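You operate a simulated robot arm through the tools that you are given. There is no shell and no other tool.

Carry out the task below with a simulated robot arm. There is one attempt and no reset: what you move stays moved.

Task
Finish the purple test bag: handle home, size tag in, seal on, then shelve it by number and show READY.
Fine: the seal lies in the hole over the white plate.
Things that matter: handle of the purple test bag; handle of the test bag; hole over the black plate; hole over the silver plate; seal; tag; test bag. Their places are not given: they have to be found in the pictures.

The check looks at the end state, three seconds after you hand in, the way a careful person would. Anything else that was tipped, shoved, dropped, spilled or broken makes it a failure. A push-on lid holds only when it is set on centred and level and pressed home; a screw cap is set on level and turned clockwise until tight.

Robot
A 6-joint arm with a two-finger parallel gripper, fixed in place. Base frame: the origin is at the foot of the arm, x ahead of it, y to its left, z up. Units: mm, degrees, N and s.
With the tool pointing down near the work surface it reaches from about 100 to 600 mm from the base axis. Its first joint turns from -115.0 to 115.0 degrees. Payload 3.43 kg.
Tool frame: the origin (TCP) lies between the finger pads and is the grasp point; the fingertips stand 34 mm ahead of it; z points along the fingers, y is the line along which they close. Largest opening 128 mm; finger width 24, thickness 12; the body of the gripper, 48 by 130 mm, starts 96 mm behind the TCP.
Orientation is that of the tool frame in the base frame, as [roll, pitch, yaw] about the fixed x, y, z axes, in that order (R = Rz(yaw) Ry(pitch) Rx(roll)). With the fingers straight down and closing along the base's y, the tool's x points along the base's -x, its y along +y and its z along -z.

Tools
- The arm moves only by the tool apply_moves. Its argument "plan" is a list of rows, each a list of 6 numbers: the shift along the base's x, y, z in units of 20 mm (1.0 is 20 mm), then the turn, a rotation vector about the base's x, y, z in units of 6 degrees (1.0 is 6 degrees). In form: [[x, y, z, wx, wy, wz], ...]. A call has 1 to 20 rows; each row shifts and turns the commanded pose from where the row before left it. "jaw" is the gripper command, from -1 (shut) to 1 (fully open), values between in proportion, set as the call begins (left out, the last holds). A call with a number of a shift or a turn outside -1 to 1 is refused whole. Each row takes 0.2 s and may step no farther than 50 mm and 8.6 degrees from the row before; otherwise, or with a gripper value out of range, the whole call is refused. Where a pose cannot be reached the arm comes as near as it can. A force on the tool above 90 N (or 10 N above the force at the start of the call, whichever is more), or a blocked arm, ends the call early, and 0.2 s more pass. The fingers move at their own pace (about 153 mm/s each) and stop on an object; they squeeze with about 37 N. The grip force told is the motor's: it shows also when the fingers shut on nothing. Time passes only in rows, and 0.2 s behind the last, so rows that do not move let the fingers close. The reply holds the time, the measured pose of the TCP, the force on the tool along the base axes, the opening and the grip force, in the units named above and with some noise, with the torque about the TCP (base axes, N m) and any sound that the robot's microphone picked up.
- Cameras (640 x 400 px; columns grow to the right, rows downward): "scene" is fixed at [217.4, -648.9, 1410.7]; the picture's right is [1.00, -0.04, 0.00], its down [-0.01, -0.19, -0.98] and it looks along [0.04, 0.98, -0.19] (base axes); focal length 270 px, centre (320, 200). "wrist" rides on the gripper at [76, -11, -160] in the tool frame; the picture's right is [0.15, 0.99, 0.00], its down [-0.88, 0.13, -0.46] and it looks along [-0.45, 0.07, 0.89] (tool axes); focal length 234 px, centre (320, 200).
- grab_frame(camera): a new picture of that camera. No time passes.
- lift_body(by): slides the trunk up (or, below 0, down) by that many mm; the arm rides with it, the base frame stays. It gives what a move gives, with no picture.
- point_at(camera, pixels): for up to 12 pixels [column, row] of the newest picture of that camera ("zoom" is the newest enlarged one), the place [x, y, z] in the base frame of the surface seen there, good to about 3 mm, but the place of the scene camera against the robot may be out by one fixed shift of up to 25 mm in any direction. No time passes.
- close_up(camera, box): a new picture of the part [left, top, right, bottom] of that camera's present view, enlarged. No time passes.
- close_job(): hands the job in; it is judged then, once.

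Open the gripper and draw the arm clear of the work before you hand the job in, unless the task says otherwise.

The tools are called after ">>>" as a command line: name --pt "numbers of a row" for each row, then --argument value for the rest, lists and objects as JSON in quotes. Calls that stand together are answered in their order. apply_moves: Moves the arm, as the interface text tells. Its arguments: {"type":"object","properties":{"plan":{"type":"array"},"jaw":{"type":"number"}},"required":["plan"]} The other tools are called the same way: lift_body (by) slides the trunk up or down; grab_frame (camera) takes a picture; point_at (camera, pixels) gives the place of the surface under pixels of a picture; close_up (camera, box) takes an enlarged picture of a part of a camera's view; close_job () hands the job in.

At the start:

```text
time: 0.0
eef_pos: [286.8, 109.6, 1515.9]
ee_rot: [-180.0, -0.1, 180.0]
wrist_force: [-0.7, 0.3, 0.2]
moment: [0.02, 0.01, -0.03]
finger_gap: 127.9
grip_force: 0.2
trunk travel left (down, up): [-990.0, 0.0]
```

scene: 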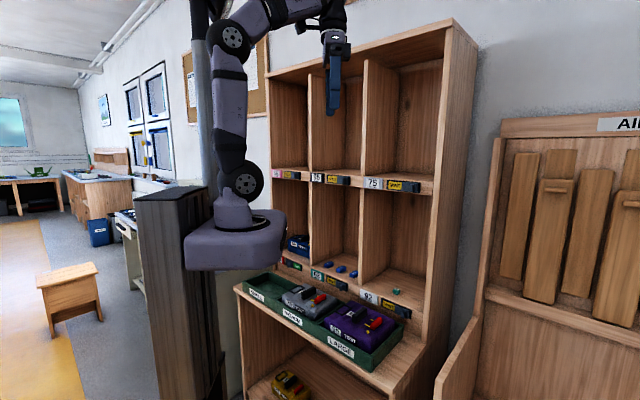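
wrist: 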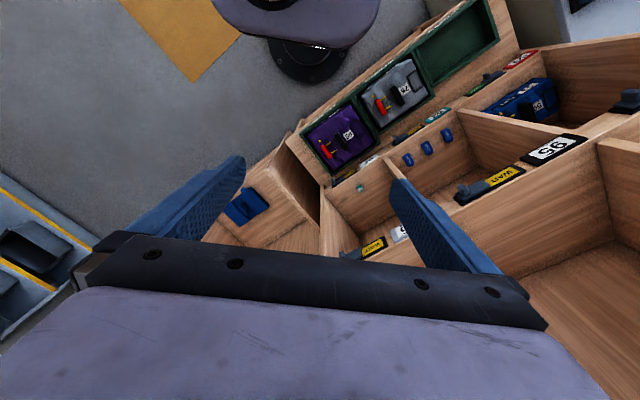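

The scene shows a cubby shelf with numbered compartments and a green tray with grey and purple bags around (350,325). I'll take enlarged views of the tray and the shelf labels.

>>> close_up --camera "scene" --box '[230, 230, 440, 400]'

>>> close_up --camera "scene" --box '[260, 150, 440, 320]'

>>> close_up --camera "wrist" --box '[280, 40, 480, 200]'

>>> close_up --camera "wrist" --box '[200, 100, 440, 270]'

```text
2.35 times, centred on (335, 315) of scene
```

zoom: 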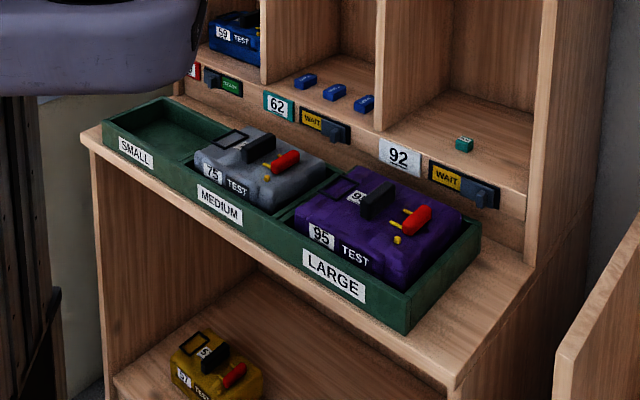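

```text
2.35 times, centred on (350, 235) of scene
```

zoom: 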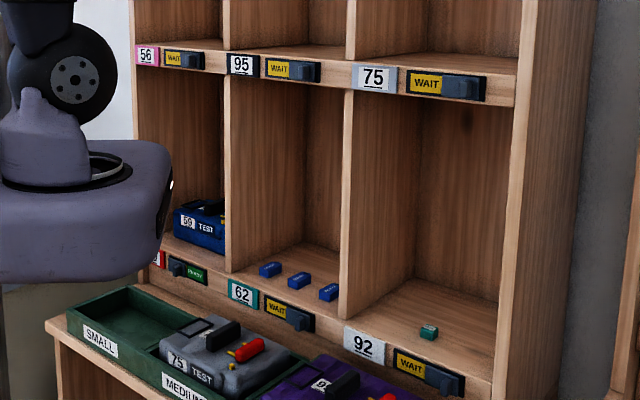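

```text
2.50 times, centred on (380, 120) of wrist
```

zoom: 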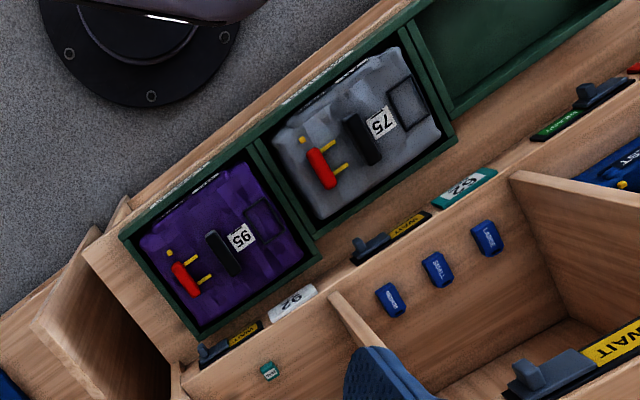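

```text
2.35 times, centred on (320, 185) of wrist
```

zoom: 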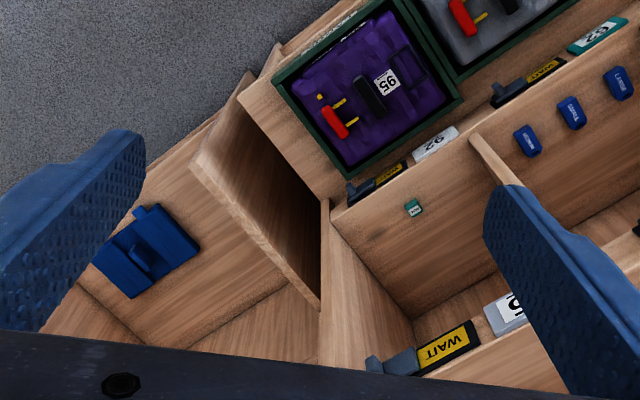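

The purple bag (95) is in the LARGE tray bay, the seal is in the hole over white plate 92, tags are in hole 62, and black plate 95 is upper-middle. I'll locate points in the wrist picture.

>>> grab_frame --camera "wrist"

>>> point_at --camera "wrist" --pixels '[[326, 150], [348, 136], [332, 143], [407, 160], [427, 148], [446, 135], [360, 188], [305, 140], [370, 150], [380, 245], [505, 175], [552, 148]]'

>>> grab_frame --camera "scene"

>>> point_at --camera "scene" --pixels '[[376, 322], [355, 314], [372, 184], [330, 178], [344, 181], [372, 296], [397, 291], [325, 268], [340, 269], [354, 273], [334, 286], [240, 290]]'

```text
taken
```

wrist: 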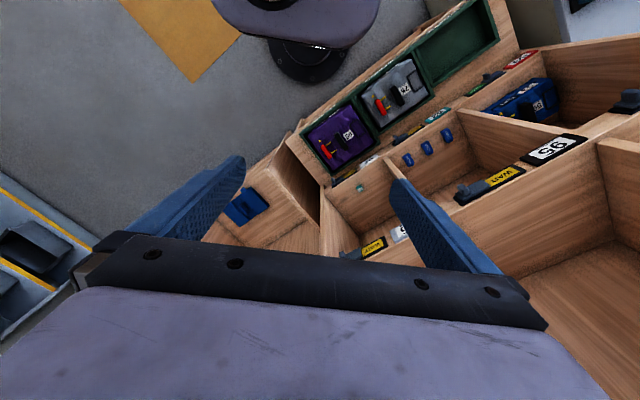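

```text
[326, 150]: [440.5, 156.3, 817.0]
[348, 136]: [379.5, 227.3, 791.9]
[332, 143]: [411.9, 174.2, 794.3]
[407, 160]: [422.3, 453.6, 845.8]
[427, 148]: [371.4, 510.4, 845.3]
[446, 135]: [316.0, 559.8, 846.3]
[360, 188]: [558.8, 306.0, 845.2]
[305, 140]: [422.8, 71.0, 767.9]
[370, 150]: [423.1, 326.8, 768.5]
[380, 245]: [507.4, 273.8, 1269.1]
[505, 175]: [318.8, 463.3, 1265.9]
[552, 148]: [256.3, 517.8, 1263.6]
```

```text
taken
```

scene: 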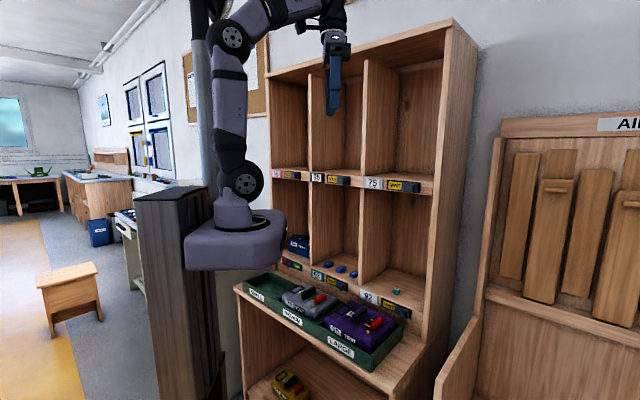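

```text
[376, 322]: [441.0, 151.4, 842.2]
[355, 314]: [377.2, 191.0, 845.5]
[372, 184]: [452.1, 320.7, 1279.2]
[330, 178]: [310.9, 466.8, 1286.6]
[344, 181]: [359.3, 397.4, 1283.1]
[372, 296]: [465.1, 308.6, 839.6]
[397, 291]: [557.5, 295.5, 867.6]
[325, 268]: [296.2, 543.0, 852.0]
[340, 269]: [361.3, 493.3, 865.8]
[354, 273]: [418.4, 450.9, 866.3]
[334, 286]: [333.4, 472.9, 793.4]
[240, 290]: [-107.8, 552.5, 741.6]
```

The wrist picture places the purple bag near (410,175,795), the tags near (316–422, 454–560, 845), the seal at (559,306,845) and plate 95 at about (300,480,1265). I'll lower the trunk to look at the bag more closely.

>>> lift_body --by -300

>>> grab_frame --camera "wrist"

>>> grab_frame --camera "scene"

```text
time: 3.0
eef_pos: [287.5, 108.7, 1215.3]
ee_rot: [-179.9, 0.0, 179.9]
wrist_force: [0.2, 0.6, -1.0]
moment: [-0.01, -0.02, -0.01]
finger_gap: 128.0
grip_force: 0.0
trunk travel left (down, up): [-690.0, 300.0]
```

```text
taken
```

wrist: 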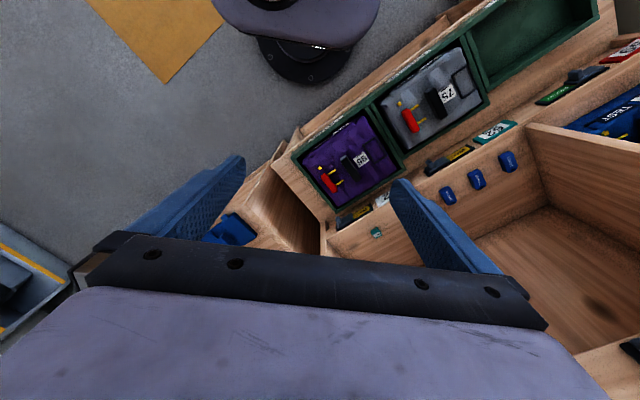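

```text
taken
```

scene: 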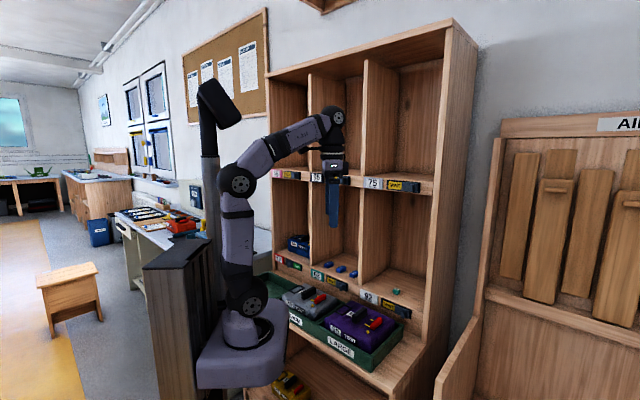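

The bag is clearer now at (345,160) in the wrist view. I'll enlarge the bags, tags, seal and the finished blue bag.

>>> close_up --camera "wrist" --box '[290, 110, 410, 210]'

>>> close_up --camera "wrist" --box '[370, 50, 500, 150]'

>>> close_up --camera "wrist" --box '[320, 140, 540, 240]'

>>> close_up --camera "wrist" --box '[530, 20, 640, 160]'

>>> close_up --camera "scene" --box '[270, 220, 340, 290]'

>>> close_up --camera "scene" --box '[310, 280, 420, 370]'

```text
4.00 times, centred on (350, 160) of wrist
```

zoom: 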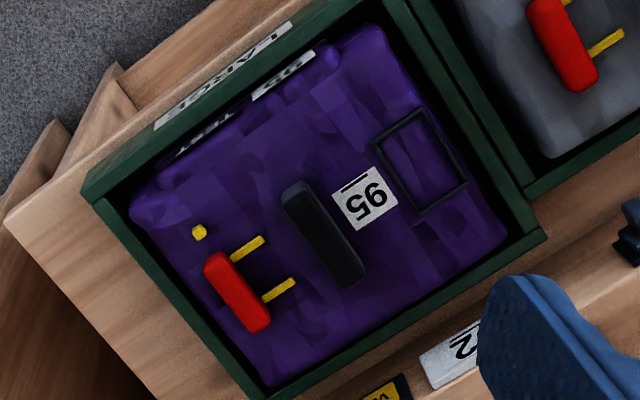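

```text
4.00 times, centred on (435, 100) of wrist
```

zoom: 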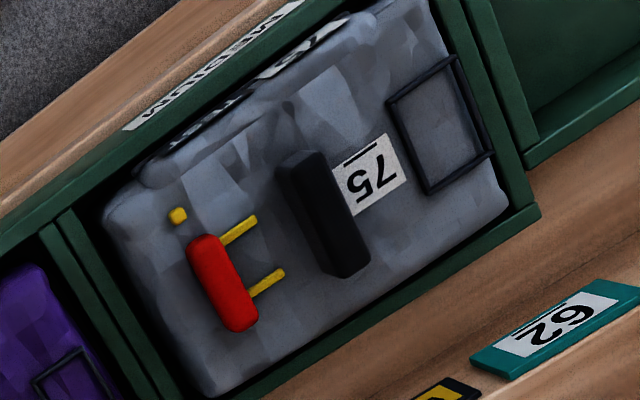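

```text
2.91 times, centred on (430, 190) of wrist
```

zoom: 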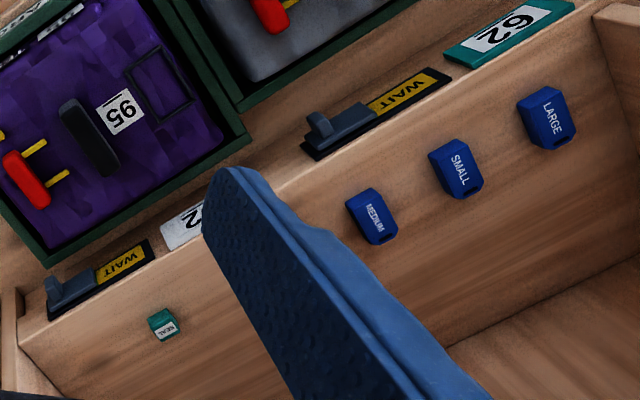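

```text
2.86 times, centred on (585, 90) of wrist
```

zoom: 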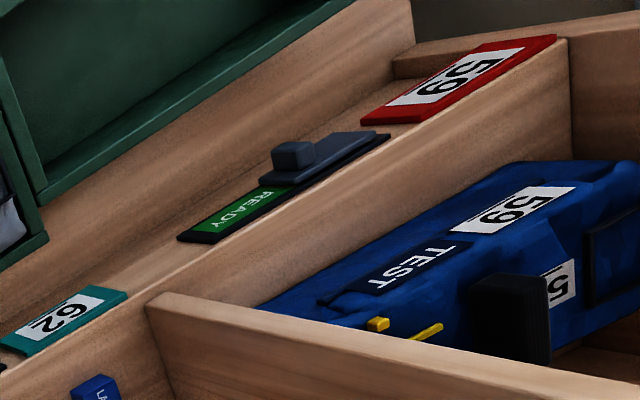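

```text
5.71 times, centred on (305, 255) of scene
```

zoom: 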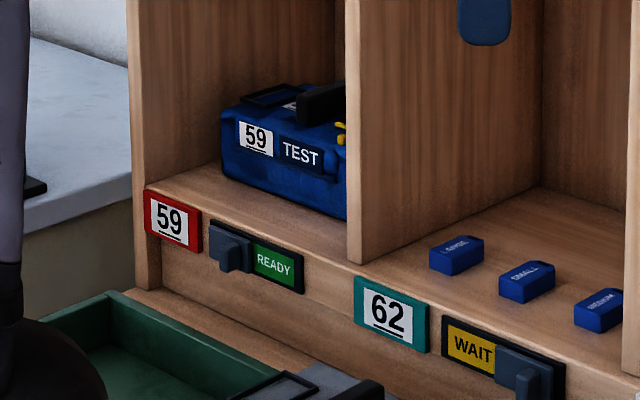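

```text
4.44 times, centred on (365, 325) of scene
```

zoom: 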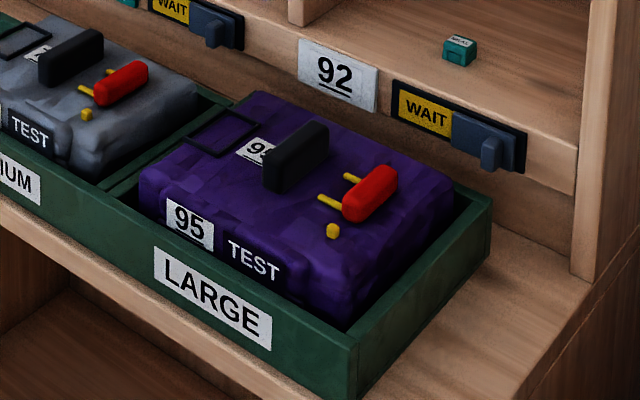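

The finished bag 59 shows READY with its shutter slid left. I need to see what "home" means for its red bar, so I'll yaw the tool to face the shelf and look into the lower cubbies.

>>> apply_moves --pt "-0.5 -0.5 0 0 0 1" --pt "-0.5 -0.5 0 0 0 1" --pt "-0.5 0 0 0 0 1" --pt "-0.5 0 0 0 0 1" --pt "-0.5 0 0 0 0 1" --pt "-0.5 0.5 0 0 0 1" --pt "-0.5 0.5 0 0 0 1" --pt "0 0 0 0 0 0.4"

>>> lift_body --by -150

>>> grab_frame --camera "wrist"

>>> grab_frame --camera "scene"

```text
time: 4.8
eef_pos: [226.7, 116.0, 1213.2]
ee_rot: [179.9, 0.0, -135.5]
wrist_force: [0.6, -0.6, 0.5]
moment: [0.05, 0.0, 0.0]
finger_gap: 127.7
grip_force: 0.1
out of reach, approached as far as the arm can: row 5, 6
trunk travel left (down, up): [-690.0, 300.0]
```

```text
time: 6.5
eef_pos: [226.4, 114.8, 1062.2]
ee_rot: [180.0, 0.0, -135.6]
wrist_force: [0.5, 0.3, 0.0]
moment: [0.0, 0.02, -0.01]
finger_gap: 127.6
grip_force: 0.0
trunk travel left (down, up): [-540.0, 450.0]
```

```text
taken
```

wrist: 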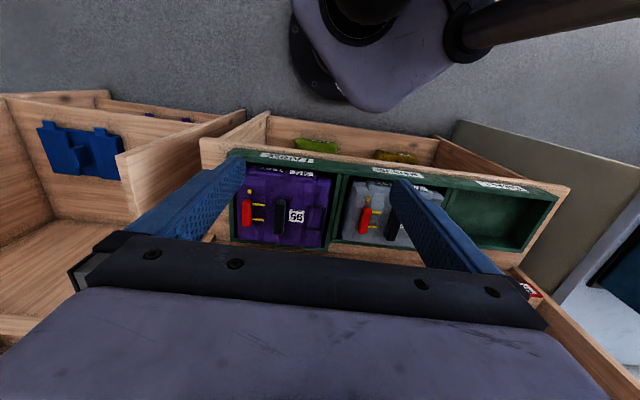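

```text
taken
```

scene: 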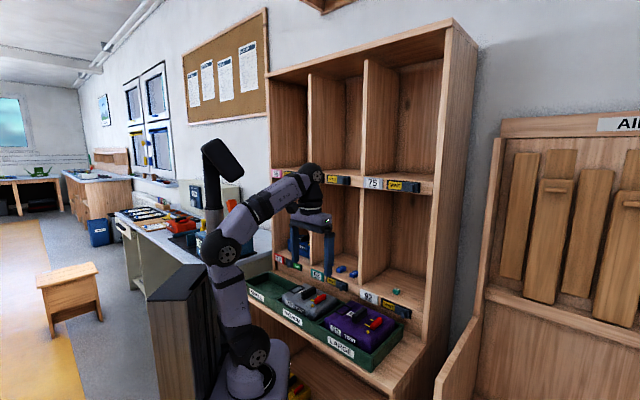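

The camera now faces the tray; purple bag near (285,205), grey near (385,210). I'll enlarge both to study the red handle.

>>> close_up --camera "wrist" --box '[225, 150, 345, 260]'

>>> close_up --camera "wrist" --box '[260, 110, 460, 190]'

>>> close_up --camera "scene" --box '[320, 290, 400, 350]'

```text
3.64 times, centred on (285, 205) of wrist
```

zoom: 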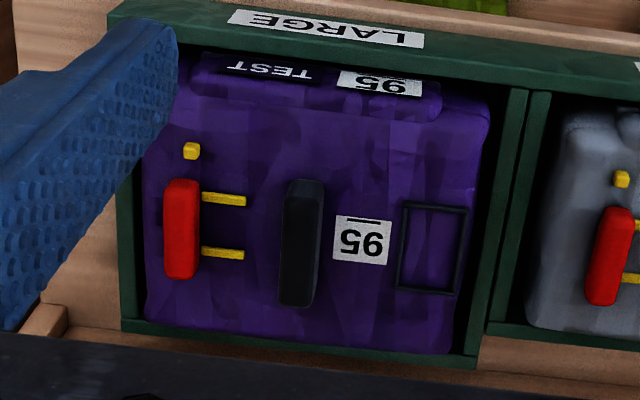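

```text
3.20 times, centred on (360, 150) of wrist
```

zoom: 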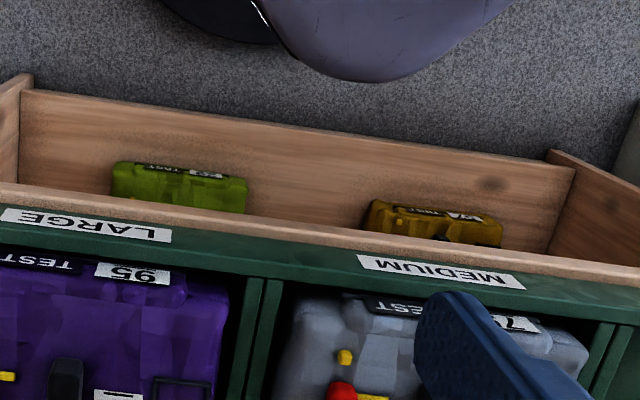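

```text
6.67 times, centred on (360, 320) of scene
```

zoom: 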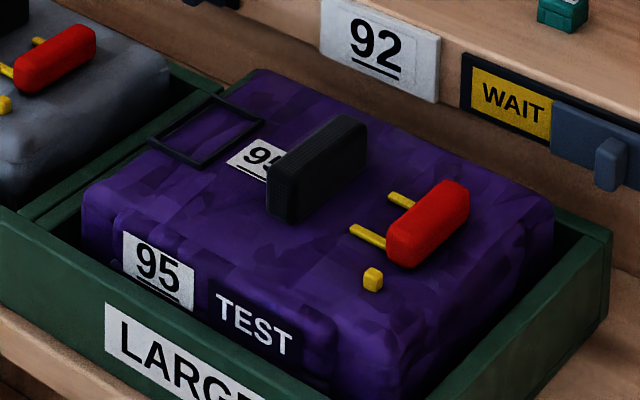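

I want to compare other bags: the gold 67 bag on the low shelf at scene (290,385) and the blue 59 at (297,245).

>>> close_up --camera "scene" --box '[280, 365, 320, 400]'

>>> close_up --camera "scene" --box '[275, 280, 345, 330]'

>>> close_up --camera "scene" --box '[350, 300, 400, 335]'

>>> close_up --camera "scene" --box '[380, 280, 415, 305]'

```text
11.43 times, centred on (300, 382) of scene
```

zoom: 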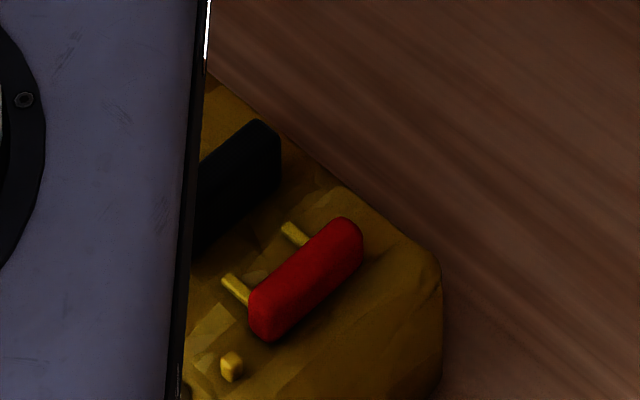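

```text
8.00 times, centred on (310, 305) of scene
```

zoom: 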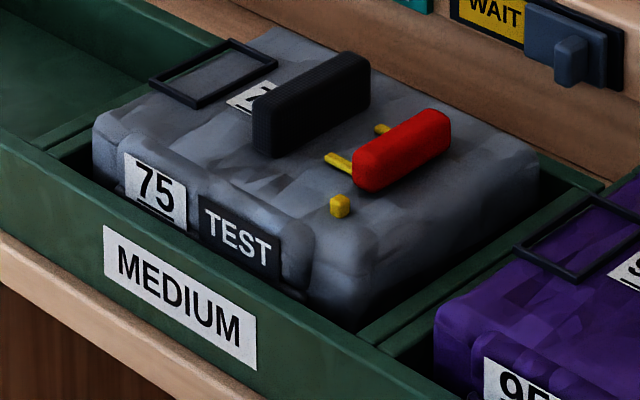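

```text
11.43 times, centred on (375, 318) of scene
```

zoom: 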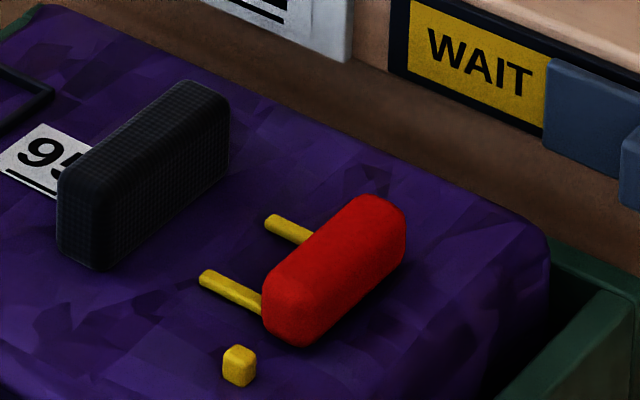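

```text
16.00 times, centred on (398, 292) of scene
```

zoom: 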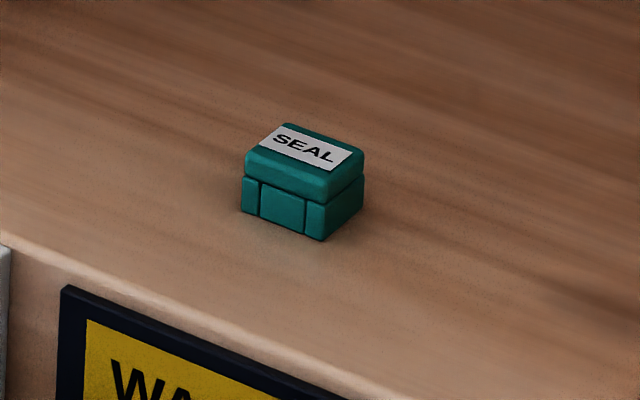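

I'll query the scene for positions of the 59 bag, the dividers, and shelf edges to plan a viewing pose.

>>> grab_frame --camera "scene"

>>> point_at --camera "scene" --pixels '[[297, 245], [272, 178], [308, 180], [359, 190], [433, 195], [300, 268], [358, 290], [419, 308], [400, 120], [400, 240], [336, 140], [391, 292]]'

>>> point_at --camera "scene" --pixels '[[345, 190], [363, 183], [382, 185], [402, 187], [335, 179], [348, 181], [317, 178], [372, 335], [402, 340], [240, 290], [278, 263], [344, 345]]'

```text
taken
```

scene: 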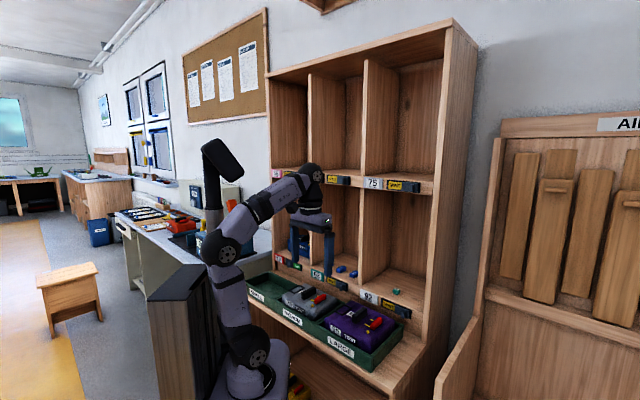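

```text
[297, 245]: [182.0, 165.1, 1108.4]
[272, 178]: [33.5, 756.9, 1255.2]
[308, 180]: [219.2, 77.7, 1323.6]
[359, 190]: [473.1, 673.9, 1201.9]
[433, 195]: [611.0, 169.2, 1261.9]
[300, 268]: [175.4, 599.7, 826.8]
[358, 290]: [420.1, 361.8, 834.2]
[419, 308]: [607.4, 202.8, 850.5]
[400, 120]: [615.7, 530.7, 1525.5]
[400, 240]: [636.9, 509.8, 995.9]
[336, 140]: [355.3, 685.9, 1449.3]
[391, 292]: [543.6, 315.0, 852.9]
```

```text
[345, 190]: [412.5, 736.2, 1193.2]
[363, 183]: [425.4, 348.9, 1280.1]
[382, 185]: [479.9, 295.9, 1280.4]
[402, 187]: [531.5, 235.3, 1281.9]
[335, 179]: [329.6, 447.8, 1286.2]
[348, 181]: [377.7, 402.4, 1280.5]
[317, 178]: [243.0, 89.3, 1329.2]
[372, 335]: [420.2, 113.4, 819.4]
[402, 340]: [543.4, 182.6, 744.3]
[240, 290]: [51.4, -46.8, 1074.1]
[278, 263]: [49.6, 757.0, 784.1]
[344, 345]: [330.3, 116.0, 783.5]
```

Shelf faces along n≈(0.71,0.70) with three columns about 265 mm wide. I'll move in front of the 59 hole with a slight tilt to view the finished bag.

>>> apply_moves --pt "-0.4 0.9 0.2 0 0 0" --pt "-0.4 0.9 0.2 0 0 0" --pt "-0.4 0.9 0.2 0 0 0" --pt "-0.4 0.9 0.2 0 0 0" --pt "-0.4 0.9 0.2 0 0 0" --pt "-0.4 0.9 0.2 0 0 0" --pt "-0.4 0.9 0.2 0 0 0" --pt "-0.4 0.9 0.2 0 0 0" --pt "-0.4 0.9 0.2 0 0 0" --pt "-0.4 0.9 0.2 0 0 0" --pt "-0.4 0.9 0 0 0 0" --pt "-0.4 0.9 0 0 0 0" --pt "-0.4 0.9 0 0 0 0" --pt "-0.4 0.9 0 0.7 -0.71 0" --pt "-0.4 0.9 0 0.7 -0.71 0" --pt "-0.4 0.9 0 0.7 -0.71 0" --pt "-0.4 0.9 0 0.7 -0.71 0" --pt "-0.4 0.9 0 0.7 -0.71 0"

>>> grab_frame --camera "wrist"

```text
time: 10.3
eef_pos: [80.7, 437.5, 1055.6]
ee_rot: [179.8, 30.0, -135.6]
wrist_force: [0.4, -0.2, 0.3]
moment: [-0.01, -0.03, 0.01]
finger_gap: 128.2
grip_force: 0.0
out of reach, approached as far as the arm can: row 2, 3, 5, 6, 7, 8, 9, 10, 12, 13
trunk travel left (down, up): [-540.0, 450.0]
```

```text
taken
```

wrist: 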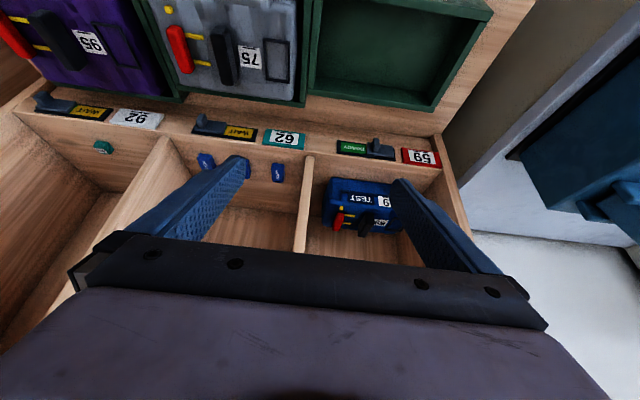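

The finished bag 59 is visible at (357,208). I'll enlarge it.

>>> close_up --camera "wrist" --box '[315, 165, 415, 255]'

>>> close_up --camera "wrist" --box '[0, 0, 160, 100]'

>>> close_up --camera "wrist" --box '[150, 0, 310, 100]'

>>> close_up --camera "wrist" --box '[80, 90, 300, 200]'

```text
4.44 times, centred on (365, 210) of wrist
```

zoom: 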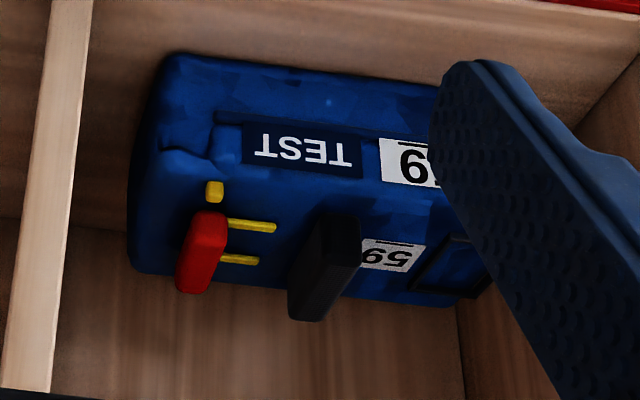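

```text
4.00 times, centred on (80, 50) of wrist
```

zoom: 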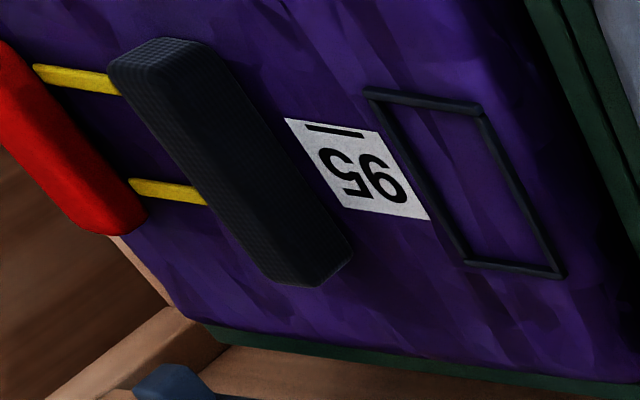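

```text
4.00 times, centred on (230, 50) of wrist
```

zoom: 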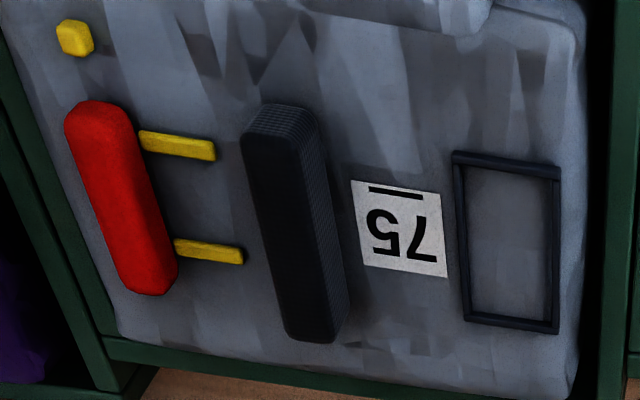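

```text
2.91 times, centred on (190, 145) of wrist
```

zoom: 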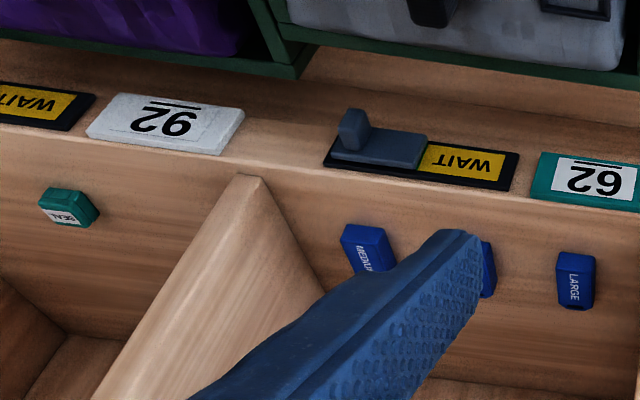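

Bag 59 shows the same red-bar layout, so I need precise geometry. I'll move above the purple bag with the tool vertical to inspect its red handle and rails closely.

>>> apply_moves --pt "0.95 -0.75 0 -0.7 0.71 0" --pt "0.95 -0.75 0 -0.7 0.71 0" --pt "0.95 -0.75 0 -0.7 0.71 0" --pt "0.95 -0.75 0 -0.7 0.71 0" --pt "0.95 -0.75 0 -0.7 0.71 0" --pt "0.95 -0.75 0 0 0 0" --pt "0.95 -0.75 0 0 0 0" --pt "0.95 -0.75 0 0 0 0" --pt "0.95 -0.75 0 0 0 0" --pt "0.95 -0.75 0 0 0 0" --pt "0.95 -0.75 0 0 0 0" --pt "0.95 -0.75 0 0 0 0" --pt "0.95 -0.75 -0.5 0 0 0" --pt "0.95 -0.75 -0.5 0 0 0" --pt "0.95 -0.75 -0.5 0 0 0" --pt "0.95 -0.75 -0.5 0 0 0" --pt "0.95 -0.75 -0.5 0 0 0"

>>> grab_frame --camera "wrist"

```text
time: 13.9
eef_pos: [405.3, 176.2, 998.1]
ee_rot: [-180.0, 0.0, -135.6]
wrist_force: [-0.4, 0.1, 0.5]
moment: [0.0, -0.01, -0.01]
finger_gap: 127.9
grip_force: 0.1
out of reach, approached as far as the arm can: row 5
trunk travel left (down, up): [-540.0, 450.0]
```

```text
taken
```

wrist: 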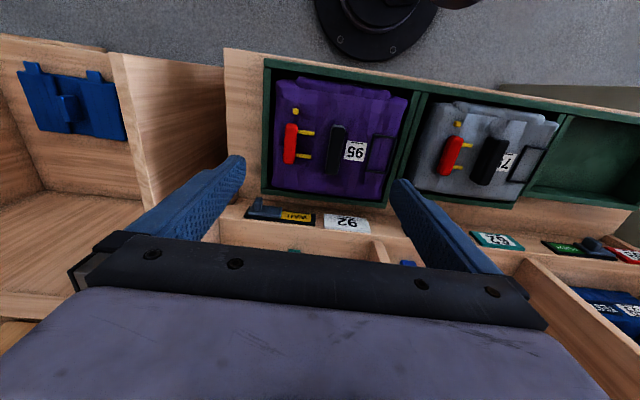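

>>> close_up --camera "wrist" --box '[260, 60, 420, 210]'

>>> point_at --camera "zoom" --pixels '[[243, 165], [243, 270], [242, 215], [258, 120], [290, 205], [280, 305], [345, 270], [345, 190], [395, 260], [470, 270], [520, 160], [450, 340]]'

```text
2.67 times, centred on (340, 135) of wrist
```

zoom: 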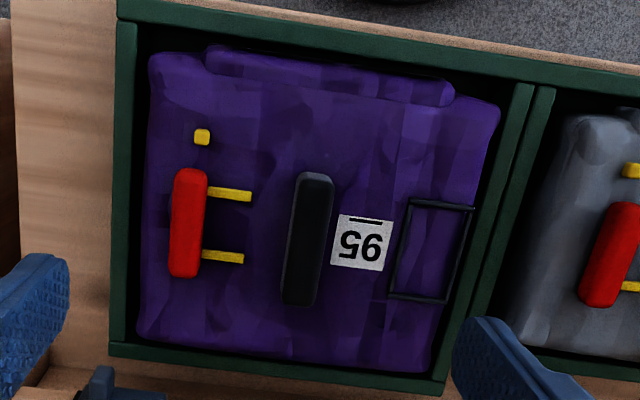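

```text
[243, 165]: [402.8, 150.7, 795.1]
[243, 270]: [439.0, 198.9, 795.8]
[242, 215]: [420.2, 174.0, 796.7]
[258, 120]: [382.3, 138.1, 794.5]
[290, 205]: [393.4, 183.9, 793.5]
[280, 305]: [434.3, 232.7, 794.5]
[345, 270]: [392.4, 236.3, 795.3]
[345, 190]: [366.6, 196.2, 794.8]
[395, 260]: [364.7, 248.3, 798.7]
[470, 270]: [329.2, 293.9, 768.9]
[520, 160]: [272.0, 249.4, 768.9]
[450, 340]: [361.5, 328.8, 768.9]
```

The red bar is at zoom (188,222), yellow rods at (230,195)/(222,257), yellow stud at (202,137), black bar (308,240), tag frame around (432,250). I'll get exact 3D places for those.

>>> point_at --camera "zoom" --pixels '[[190, 180], [186, 225], [184, 268], [202, 135], [202, 142], [212, 193], [248, 196], [206, 256], [241, 258], [316, 180], [300, 297], [308, 240]]'

>>> point_at --camera "zoom" --pixels '[[412, 204], [470, 211], [393, 296], [447, 301], [430, 250], [150, 60], [498, 108], [428, 362], [138, 335], [225, 225], [362, 243], [330, 75]]'

>>> close_up --camera "wrist" --box '[400, 90, 560, 215]'

```text
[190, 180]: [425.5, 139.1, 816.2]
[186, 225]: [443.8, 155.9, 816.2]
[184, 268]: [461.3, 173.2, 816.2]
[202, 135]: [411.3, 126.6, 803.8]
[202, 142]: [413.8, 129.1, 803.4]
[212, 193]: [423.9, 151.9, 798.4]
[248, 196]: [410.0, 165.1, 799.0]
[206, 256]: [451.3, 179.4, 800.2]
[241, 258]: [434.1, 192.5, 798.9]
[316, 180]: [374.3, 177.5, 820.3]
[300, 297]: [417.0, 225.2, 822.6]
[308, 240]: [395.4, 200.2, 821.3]
```

```text
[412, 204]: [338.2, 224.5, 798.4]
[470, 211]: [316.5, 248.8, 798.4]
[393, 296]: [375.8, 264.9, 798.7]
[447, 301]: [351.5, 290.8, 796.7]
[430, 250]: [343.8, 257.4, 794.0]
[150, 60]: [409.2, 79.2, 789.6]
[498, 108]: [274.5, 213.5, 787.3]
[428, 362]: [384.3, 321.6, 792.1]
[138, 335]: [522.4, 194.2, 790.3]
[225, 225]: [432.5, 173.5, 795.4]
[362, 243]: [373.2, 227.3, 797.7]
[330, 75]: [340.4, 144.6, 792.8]
```

```text
3.20 times, centred on (480, 152) of wrist
```

zoom: 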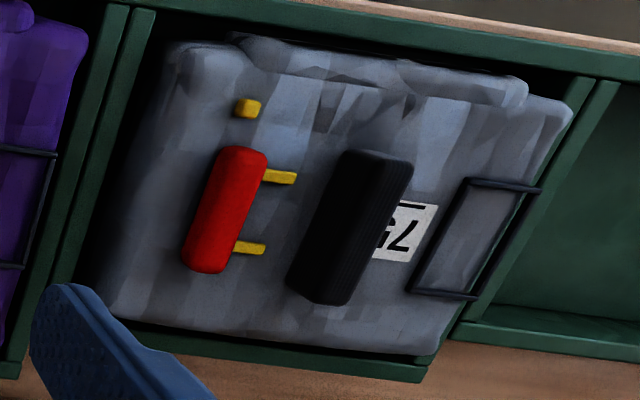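

Now the same measurement for the grey bag's handle, so I can compare the two handle positions.

>>> point_at --camera "zoom" --pixels '[[243, 155], [228, 205], [205, 260], [250, 103], [246, 112], [268, 175], [294, 177], [238, 247], [263, 248], [375, 165], [320, 290], [480, 185]]'

>>> point_at --camera "zoom" --pixels '[[190, 60], [560, 115], [430, 345], [110, 310], [240, 230], [450, 250], [540, 190], [410, 290], [470, 297], [175, 45], [300, 120], [330, 350]]'

```text
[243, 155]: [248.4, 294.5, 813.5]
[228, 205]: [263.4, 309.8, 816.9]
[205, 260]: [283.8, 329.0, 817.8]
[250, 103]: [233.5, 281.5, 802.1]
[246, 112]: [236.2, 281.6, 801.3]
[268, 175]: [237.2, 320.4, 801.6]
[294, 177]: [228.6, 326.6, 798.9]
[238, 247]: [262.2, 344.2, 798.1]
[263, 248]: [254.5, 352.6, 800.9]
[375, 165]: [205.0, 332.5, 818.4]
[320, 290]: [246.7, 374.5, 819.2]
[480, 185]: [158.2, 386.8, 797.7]
```

```text
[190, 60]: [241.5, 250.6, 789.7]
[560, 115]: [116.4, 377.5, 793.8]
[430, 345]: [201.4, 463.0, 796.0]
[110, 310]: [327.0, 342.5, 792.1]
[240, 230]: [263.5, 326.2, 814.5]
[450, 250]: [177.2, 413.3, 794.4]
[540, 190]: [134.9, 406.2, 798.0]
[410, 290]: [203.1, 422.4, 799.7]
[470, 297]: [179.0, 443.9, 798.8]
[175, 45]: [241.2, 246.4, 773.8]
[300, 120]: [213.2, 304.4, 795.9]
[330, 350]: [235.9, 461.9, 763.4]
```

Both bags have the same layout: a red bar (top z≈816) on two yellow rods running toward the black bar, which looks like a slide handle. I'll move above the red bar with a partly open gripper and inspect before gripping it.

>>> apply_moves --pt "0.38 -0.2 -0.9 0 0 0" --pt "0.38 -0.2 -0.9 0 0 0" --pt "0.38 -0.2 -0.9 0 0 0" --pt "0.38 -0.2 -0.9 0 0 0" --pt "0.38 -0.2 -0.9 0 0 0" --jaw -0.22

>>> grab_frame --camera "wrist"

>>> close_up --camera "wrist" --box '[240, 90, 400, 190]'

```text
time: 15.2
eef_pos: [442.6, 157.7, 904.5]
ee_rot: [180.0, 0.0, -135.6]
wrist_force: [0.9, 0.5, -0.5]
moment: [0.03, -0.02, 0.01]
finger_gap: 49.7
grip_force: 0.1
trunk travel left (down, up): [-540.0, 450.0]
```

```text
taken
```

wrist: 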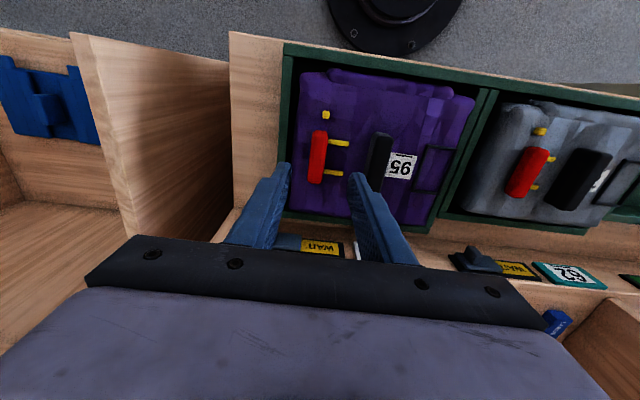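

```text
4.00 times, centred on (320, 140) of wrist
```

zoom: 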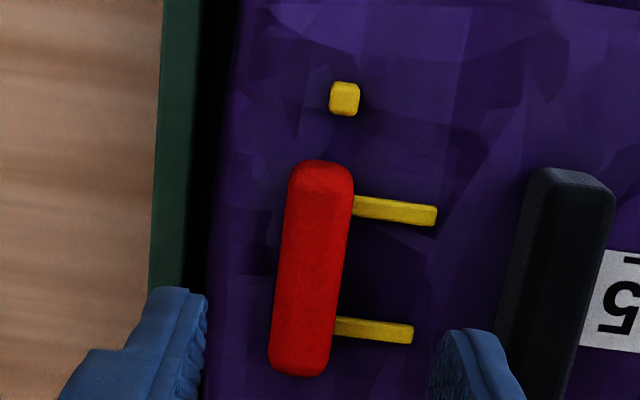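

The red bar spans zoom (322,165) to (297,370), the stud is at (344,98). Measuring these again at closer range.

>>> point_at --camera "zoom" --pixels '[[322, 170], [310, 270], [298, 365], [290, 270], [343, 270], [344, 92], [345, 104], [358, 205], [434, 215], [340, 327], [410, 335], [400, 270]]'

>>> point_at --camera "zoom" --pixels '[[555, 200], [535, 300], [580, 185], [225, 200], [250, 30], [500, 60], [205, 280], [170, 50], [155, 280], [334, 98], [358, 98], [284, 200]]'

```text
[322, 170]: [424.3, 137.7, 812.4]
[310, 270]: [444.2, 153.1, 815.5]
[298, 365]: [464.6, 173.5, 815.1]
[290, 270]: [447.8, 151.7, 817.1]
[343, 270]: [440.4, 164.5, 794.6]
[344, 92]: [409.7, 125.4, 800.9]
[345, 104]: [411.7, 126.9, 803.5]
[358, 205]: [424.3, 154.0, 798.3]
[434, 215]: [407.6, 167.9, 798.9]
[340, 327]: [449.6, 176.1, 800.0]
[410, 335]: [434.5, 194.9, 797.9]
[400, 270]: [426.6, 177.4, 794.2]
```

```text
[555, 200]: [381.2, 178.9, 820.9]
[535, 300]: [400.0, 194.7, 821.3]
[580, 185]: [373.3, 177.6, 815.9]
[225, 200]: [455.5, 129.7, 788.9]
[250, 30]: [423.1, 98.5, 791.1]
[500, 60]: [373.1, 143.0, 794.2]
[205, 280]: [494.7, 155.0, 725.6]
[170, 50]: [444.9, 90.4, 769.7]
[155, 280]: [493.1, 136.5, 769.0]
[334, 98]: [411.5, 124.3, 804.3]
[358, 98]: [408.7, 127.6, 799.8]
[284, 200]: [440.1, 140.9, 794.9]
```

Red bar centre ≈(444,154.5), about 3 mm toward +u from the TCP. I'll shift onto it, descend so the fingertips reach z≈800 between the rods, and check forces.

>>> apply_moves --pt "0.12 -0.12 -0.9 0 0 0" --pt "0 0 -0.9 0 0 0" --pt "0 0 -0.9 0 0 0" --pt "0 0 -0.8 0 0 0"

>>> close_up --camera "wrist" --box '[240, 120, 400, 220]'

```text
time: 16.1
eef_pos: [444.6, 155.9, 834.9]
ee_rot: [-180.0, 0.0, -135.6]
wrist_force: [-0.1, -0.9, 0.0]
moment: [0.0, 0.05, -0.04]
finger_gap: 49.8
grip_force: 0.0
trunk travel left (down, up): [-540.0, 450.0]
```

```text
4.00 times, centred on (320, 170) of wrist
```

zoom: 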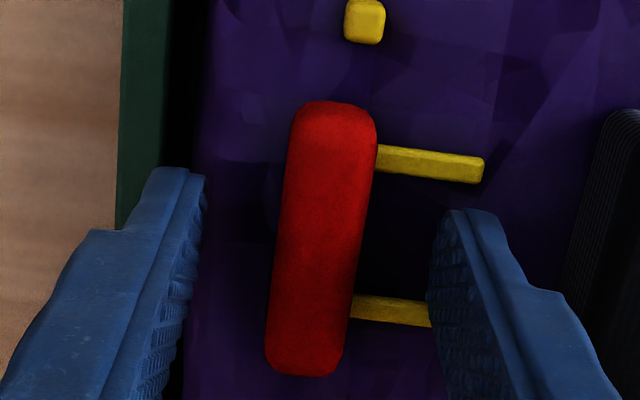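

The red bar sits centred between the fingertips, which stand between the rods. Closing on it now.

>>> apply_moves --pt "0 0 0 0 0 0" --pt "0 0 0 0 0 0" --pt "0 0 0 0 0 0" --jaw -1

>>> close_up --camera "wrist" --box '[240, 100, 400, 200]'

```text
time: 16.9
eef_pos: [446.0, 155.7, 836.1]
ee_rot: [-180.0, 0.0, -135.6]
wrist_force: [0.0, -0.5, 0.7]
moment: [0.1, -0.12, 0.46]
finger_gap: 17.4
grip_force: 37.2
trunk travel left (down, up): [-540.0, 450.0]
```

```text
4.00 times, centred on (320, 150) of wrist
```

zoom: 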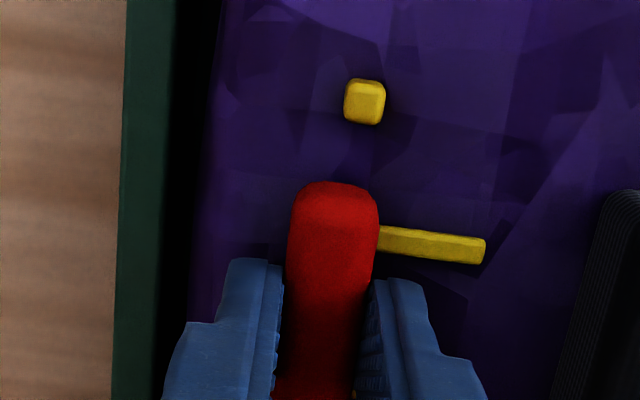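

The bar is gripped (gap 17.4, 37 N). I'll test sliding gently along the rods toward the black bar and watch the force.

>>> apply_moves --pt "-0.1 0.1 0 0 0 0" --pt "-0.1 0.1 0 0 0 0" --pt "-0.1 0.1 0 0 0 0"

>>> close_up --camera "wrist" --box '[240, 100, 400, 200]'

```text
time: 17.8
eef_pos: [439.4, 160.1, 836.6]
ee_rot: [-180.0, -0.1, -135.7]
wrist_force: [2.0, -5.8, 0.4]
moment: [0.53, -0.53, -0.18]
finger_gap: 17.6
grip_force: 36.8
trunk travel left (down, up): [-540.0, 450.0]
```

```text
4.00 times, centred on (320, 150) of wrist
```

zoom: 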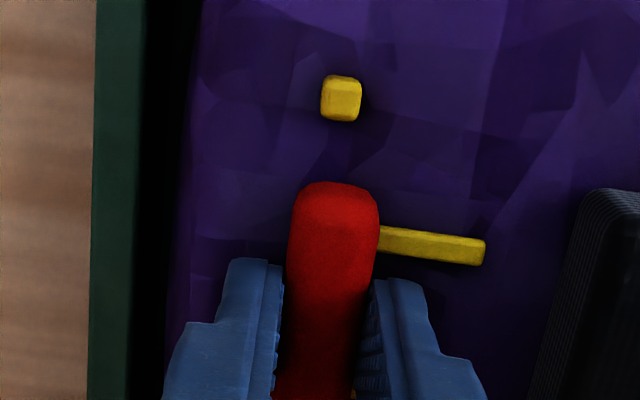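

The red bar and rods move together relative to the stud and bag (stud went from x=365 to 341 in the zoom), at about 5 N sliding resistance. I'll continue in small steps watching for an end stop.

>>> apply_moves --pt "-0.1 0.1 0 0 0 0" --pt "-0.1 0.1 0 0 0 0" --pt "-0.1 0.1 0 0 0 0"

>>> close_up --camera "wrist" --box '[240, 90, 400, 190]'

>>> close_up --camera "scene" --box '[320, 290, 410, 360]'

```text
time: 18.6
eef_pos: [435.3, 162.9, 835.6]
ee_rot: [-179.6, 0.2, -135.5]
wrist_force: [15.9, -13.0, 6.8]
moment: [-0.27, 0.14, 0.73]
finger_gap: 17.1
grip_force: 37.4
trunk travel left (down, up): [-540.0, 450.0]
```

```text
4.00 times, centred on (320, 140) of wrist
```

zoom: 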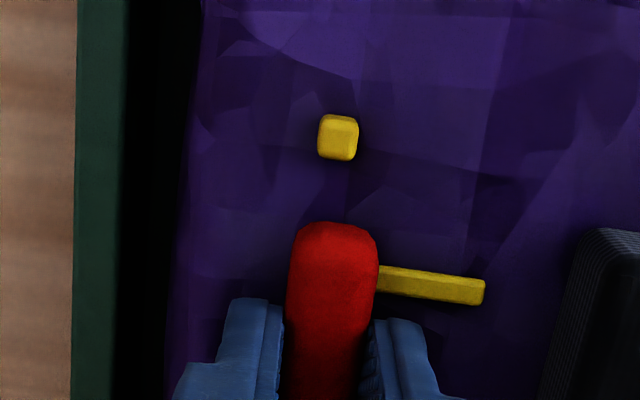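

```text
5.71 times, centred on (365, 325) of scene
```

zoom: 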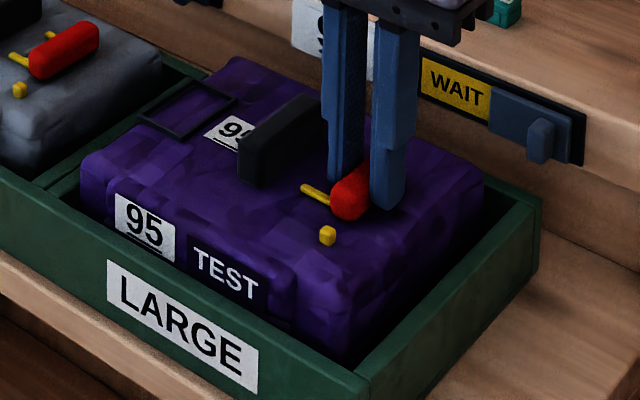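

Resistance rose to ~20 N after about 6 mm of relative travel, so the handle seems to have met a stop (and the bag began to shift). I'll relax that load by backing off slightly, then release and look.

>>> apply_moves --pt "0.1 -0.1 0 0 0 0" --pt "0.04 -0.04 0 0 0 0"

>>> close_up --camera "wrist" --box '[240, 90, 400, 190]'

```text
time: 19.1
eef_pos: [436.0, 163.4, 836.1]
ee_rot: [179.9, 0.2, -135.6]
wrist_force: [12.7, -2.0, 10.7]
moment: [-0.09, -0.41, 0.33]
finger_gap: 17.4
grip_force: 36.9
trunk travel left (down, up): [-540.0, 450.0]
```

```text
4.00 times, centred on (320, 140) of wrist
```

zoom: 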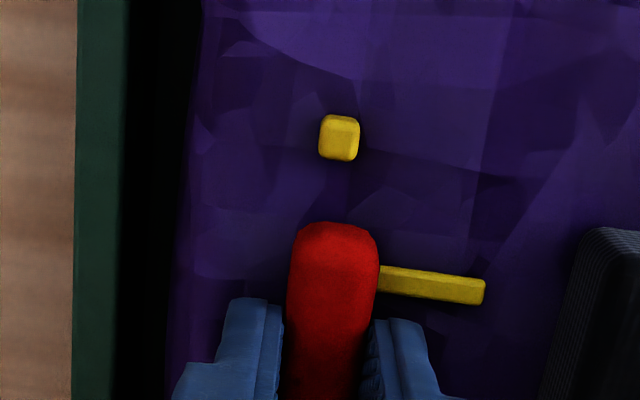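

The handle now sits nearly in line with the stud (stud (339,138), bar end (333,225)), about 6 mm inward of before. I'll release, rise and look from above to see the true state of handle and bag.

>>> apply_moves --pt "0 0 0 0 0 0" --pt "0 0 0 0 0 0" --pt "0 0 0.9 0 0 0" --pt "0 0 0.9 0 0 0" --pt "0 0 0.9 0 0 0" --pt "0 0 0.9 0 0 0" --jaw -0.3

>>> grab_frame --camera "wrist"

>>> close_up --camera "wrist" --box '[270, 50, 450, 210]'

>>> close_up --camera "wrist" --box '[270, 80, 410, 190]'

```text
time: 20.6
eef_pos: [434.3, 163.4, 907.6]
ee_rot: [-180.0, -0.1, -135.6]
wrist_force: [0.4, -1.4, -0.7]
moment: [0.04, 0.01, -0.01]
finger_gap: 44.7
grip_force: 0.0
trunk travel left (down, up): [-540.0, 450.0]
```

```text
taken
```

wrist: 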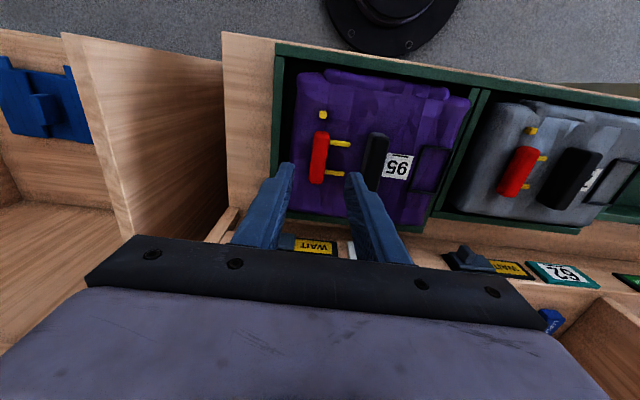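

```text
2.50 times, centred on (360, 130) of wrist
```

zoom: 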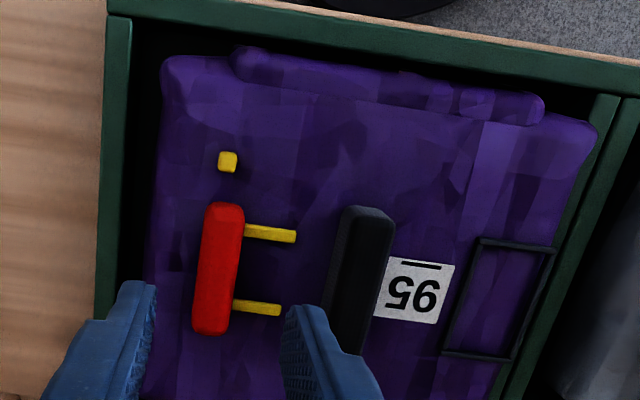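

```text
3.64 times, centred on (340, 135) of wrist
```

zoom: 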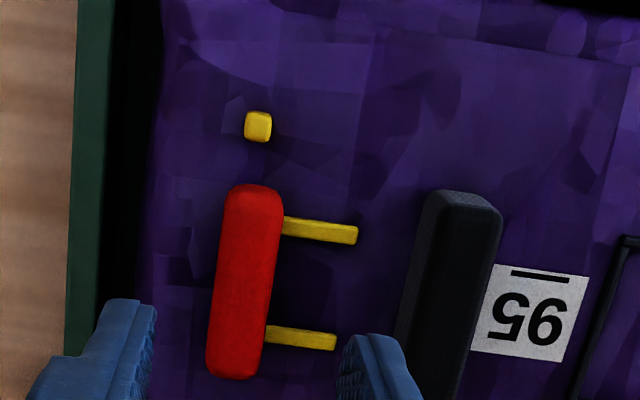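

I'll measure the handle relative to the stud and black bar on the purple bag, and the same on the grey bag, using many points.

>>> point_at --camera "zoom" --pixels '[[255, 200], [250, 240], [246, 280], [241, 320], [236, 360], [258, 122], [258, 128], [352, 236], [330, 343], [290, 226], [275, 333], [465, 205]]'

>>> close_up --camera "wrist" --box '[470, 90, 640, 230]'

```text
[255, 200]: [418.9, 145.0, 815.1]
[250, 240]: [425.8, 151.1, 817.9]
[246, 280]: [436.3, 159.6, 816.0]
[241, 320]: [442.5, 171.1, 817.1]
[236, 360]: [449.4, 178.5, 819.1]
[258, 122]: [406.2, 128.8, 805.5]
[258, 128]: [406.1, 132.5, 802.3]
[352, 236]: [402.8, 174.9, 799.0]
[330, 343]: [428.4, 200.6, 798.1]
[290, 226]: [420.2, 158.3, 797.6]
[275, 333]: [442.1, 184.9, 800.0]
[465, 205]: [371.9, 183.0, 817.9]
```

```text
2.86 times, centred on (555, 160) of wrist
```

zoom: 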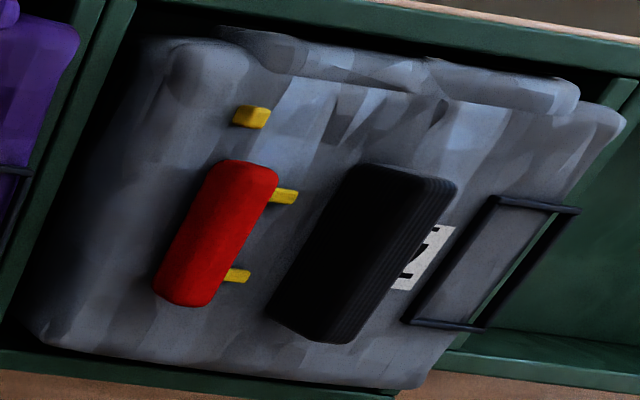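

Measuring the grey bag in the new zoom (bar from (245,175) to (180,290), stud (250,116)).

>>> point_at --camera "zoom" --pixels '[[248, 172], [235, 200], [215, 230], [200, 260], [185, 290], [252, 108], [250, 114], [294, 196], [246, 275], [235, 115], [267, 118], [400, 180]]'

```text
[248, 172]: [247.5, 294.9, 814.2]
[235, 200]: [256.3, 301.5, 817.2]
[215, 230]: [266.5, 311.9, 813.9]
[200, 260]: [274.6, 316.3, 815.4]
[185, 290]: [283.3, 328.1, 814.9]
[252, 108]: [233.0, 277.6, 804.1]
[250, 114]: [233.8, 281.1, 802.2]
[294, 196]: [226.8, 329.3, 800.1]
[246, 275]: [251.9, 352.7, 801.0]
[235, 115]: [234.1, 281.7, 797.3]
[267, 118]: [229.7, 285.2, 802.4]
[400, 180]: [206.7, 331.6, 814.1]
```

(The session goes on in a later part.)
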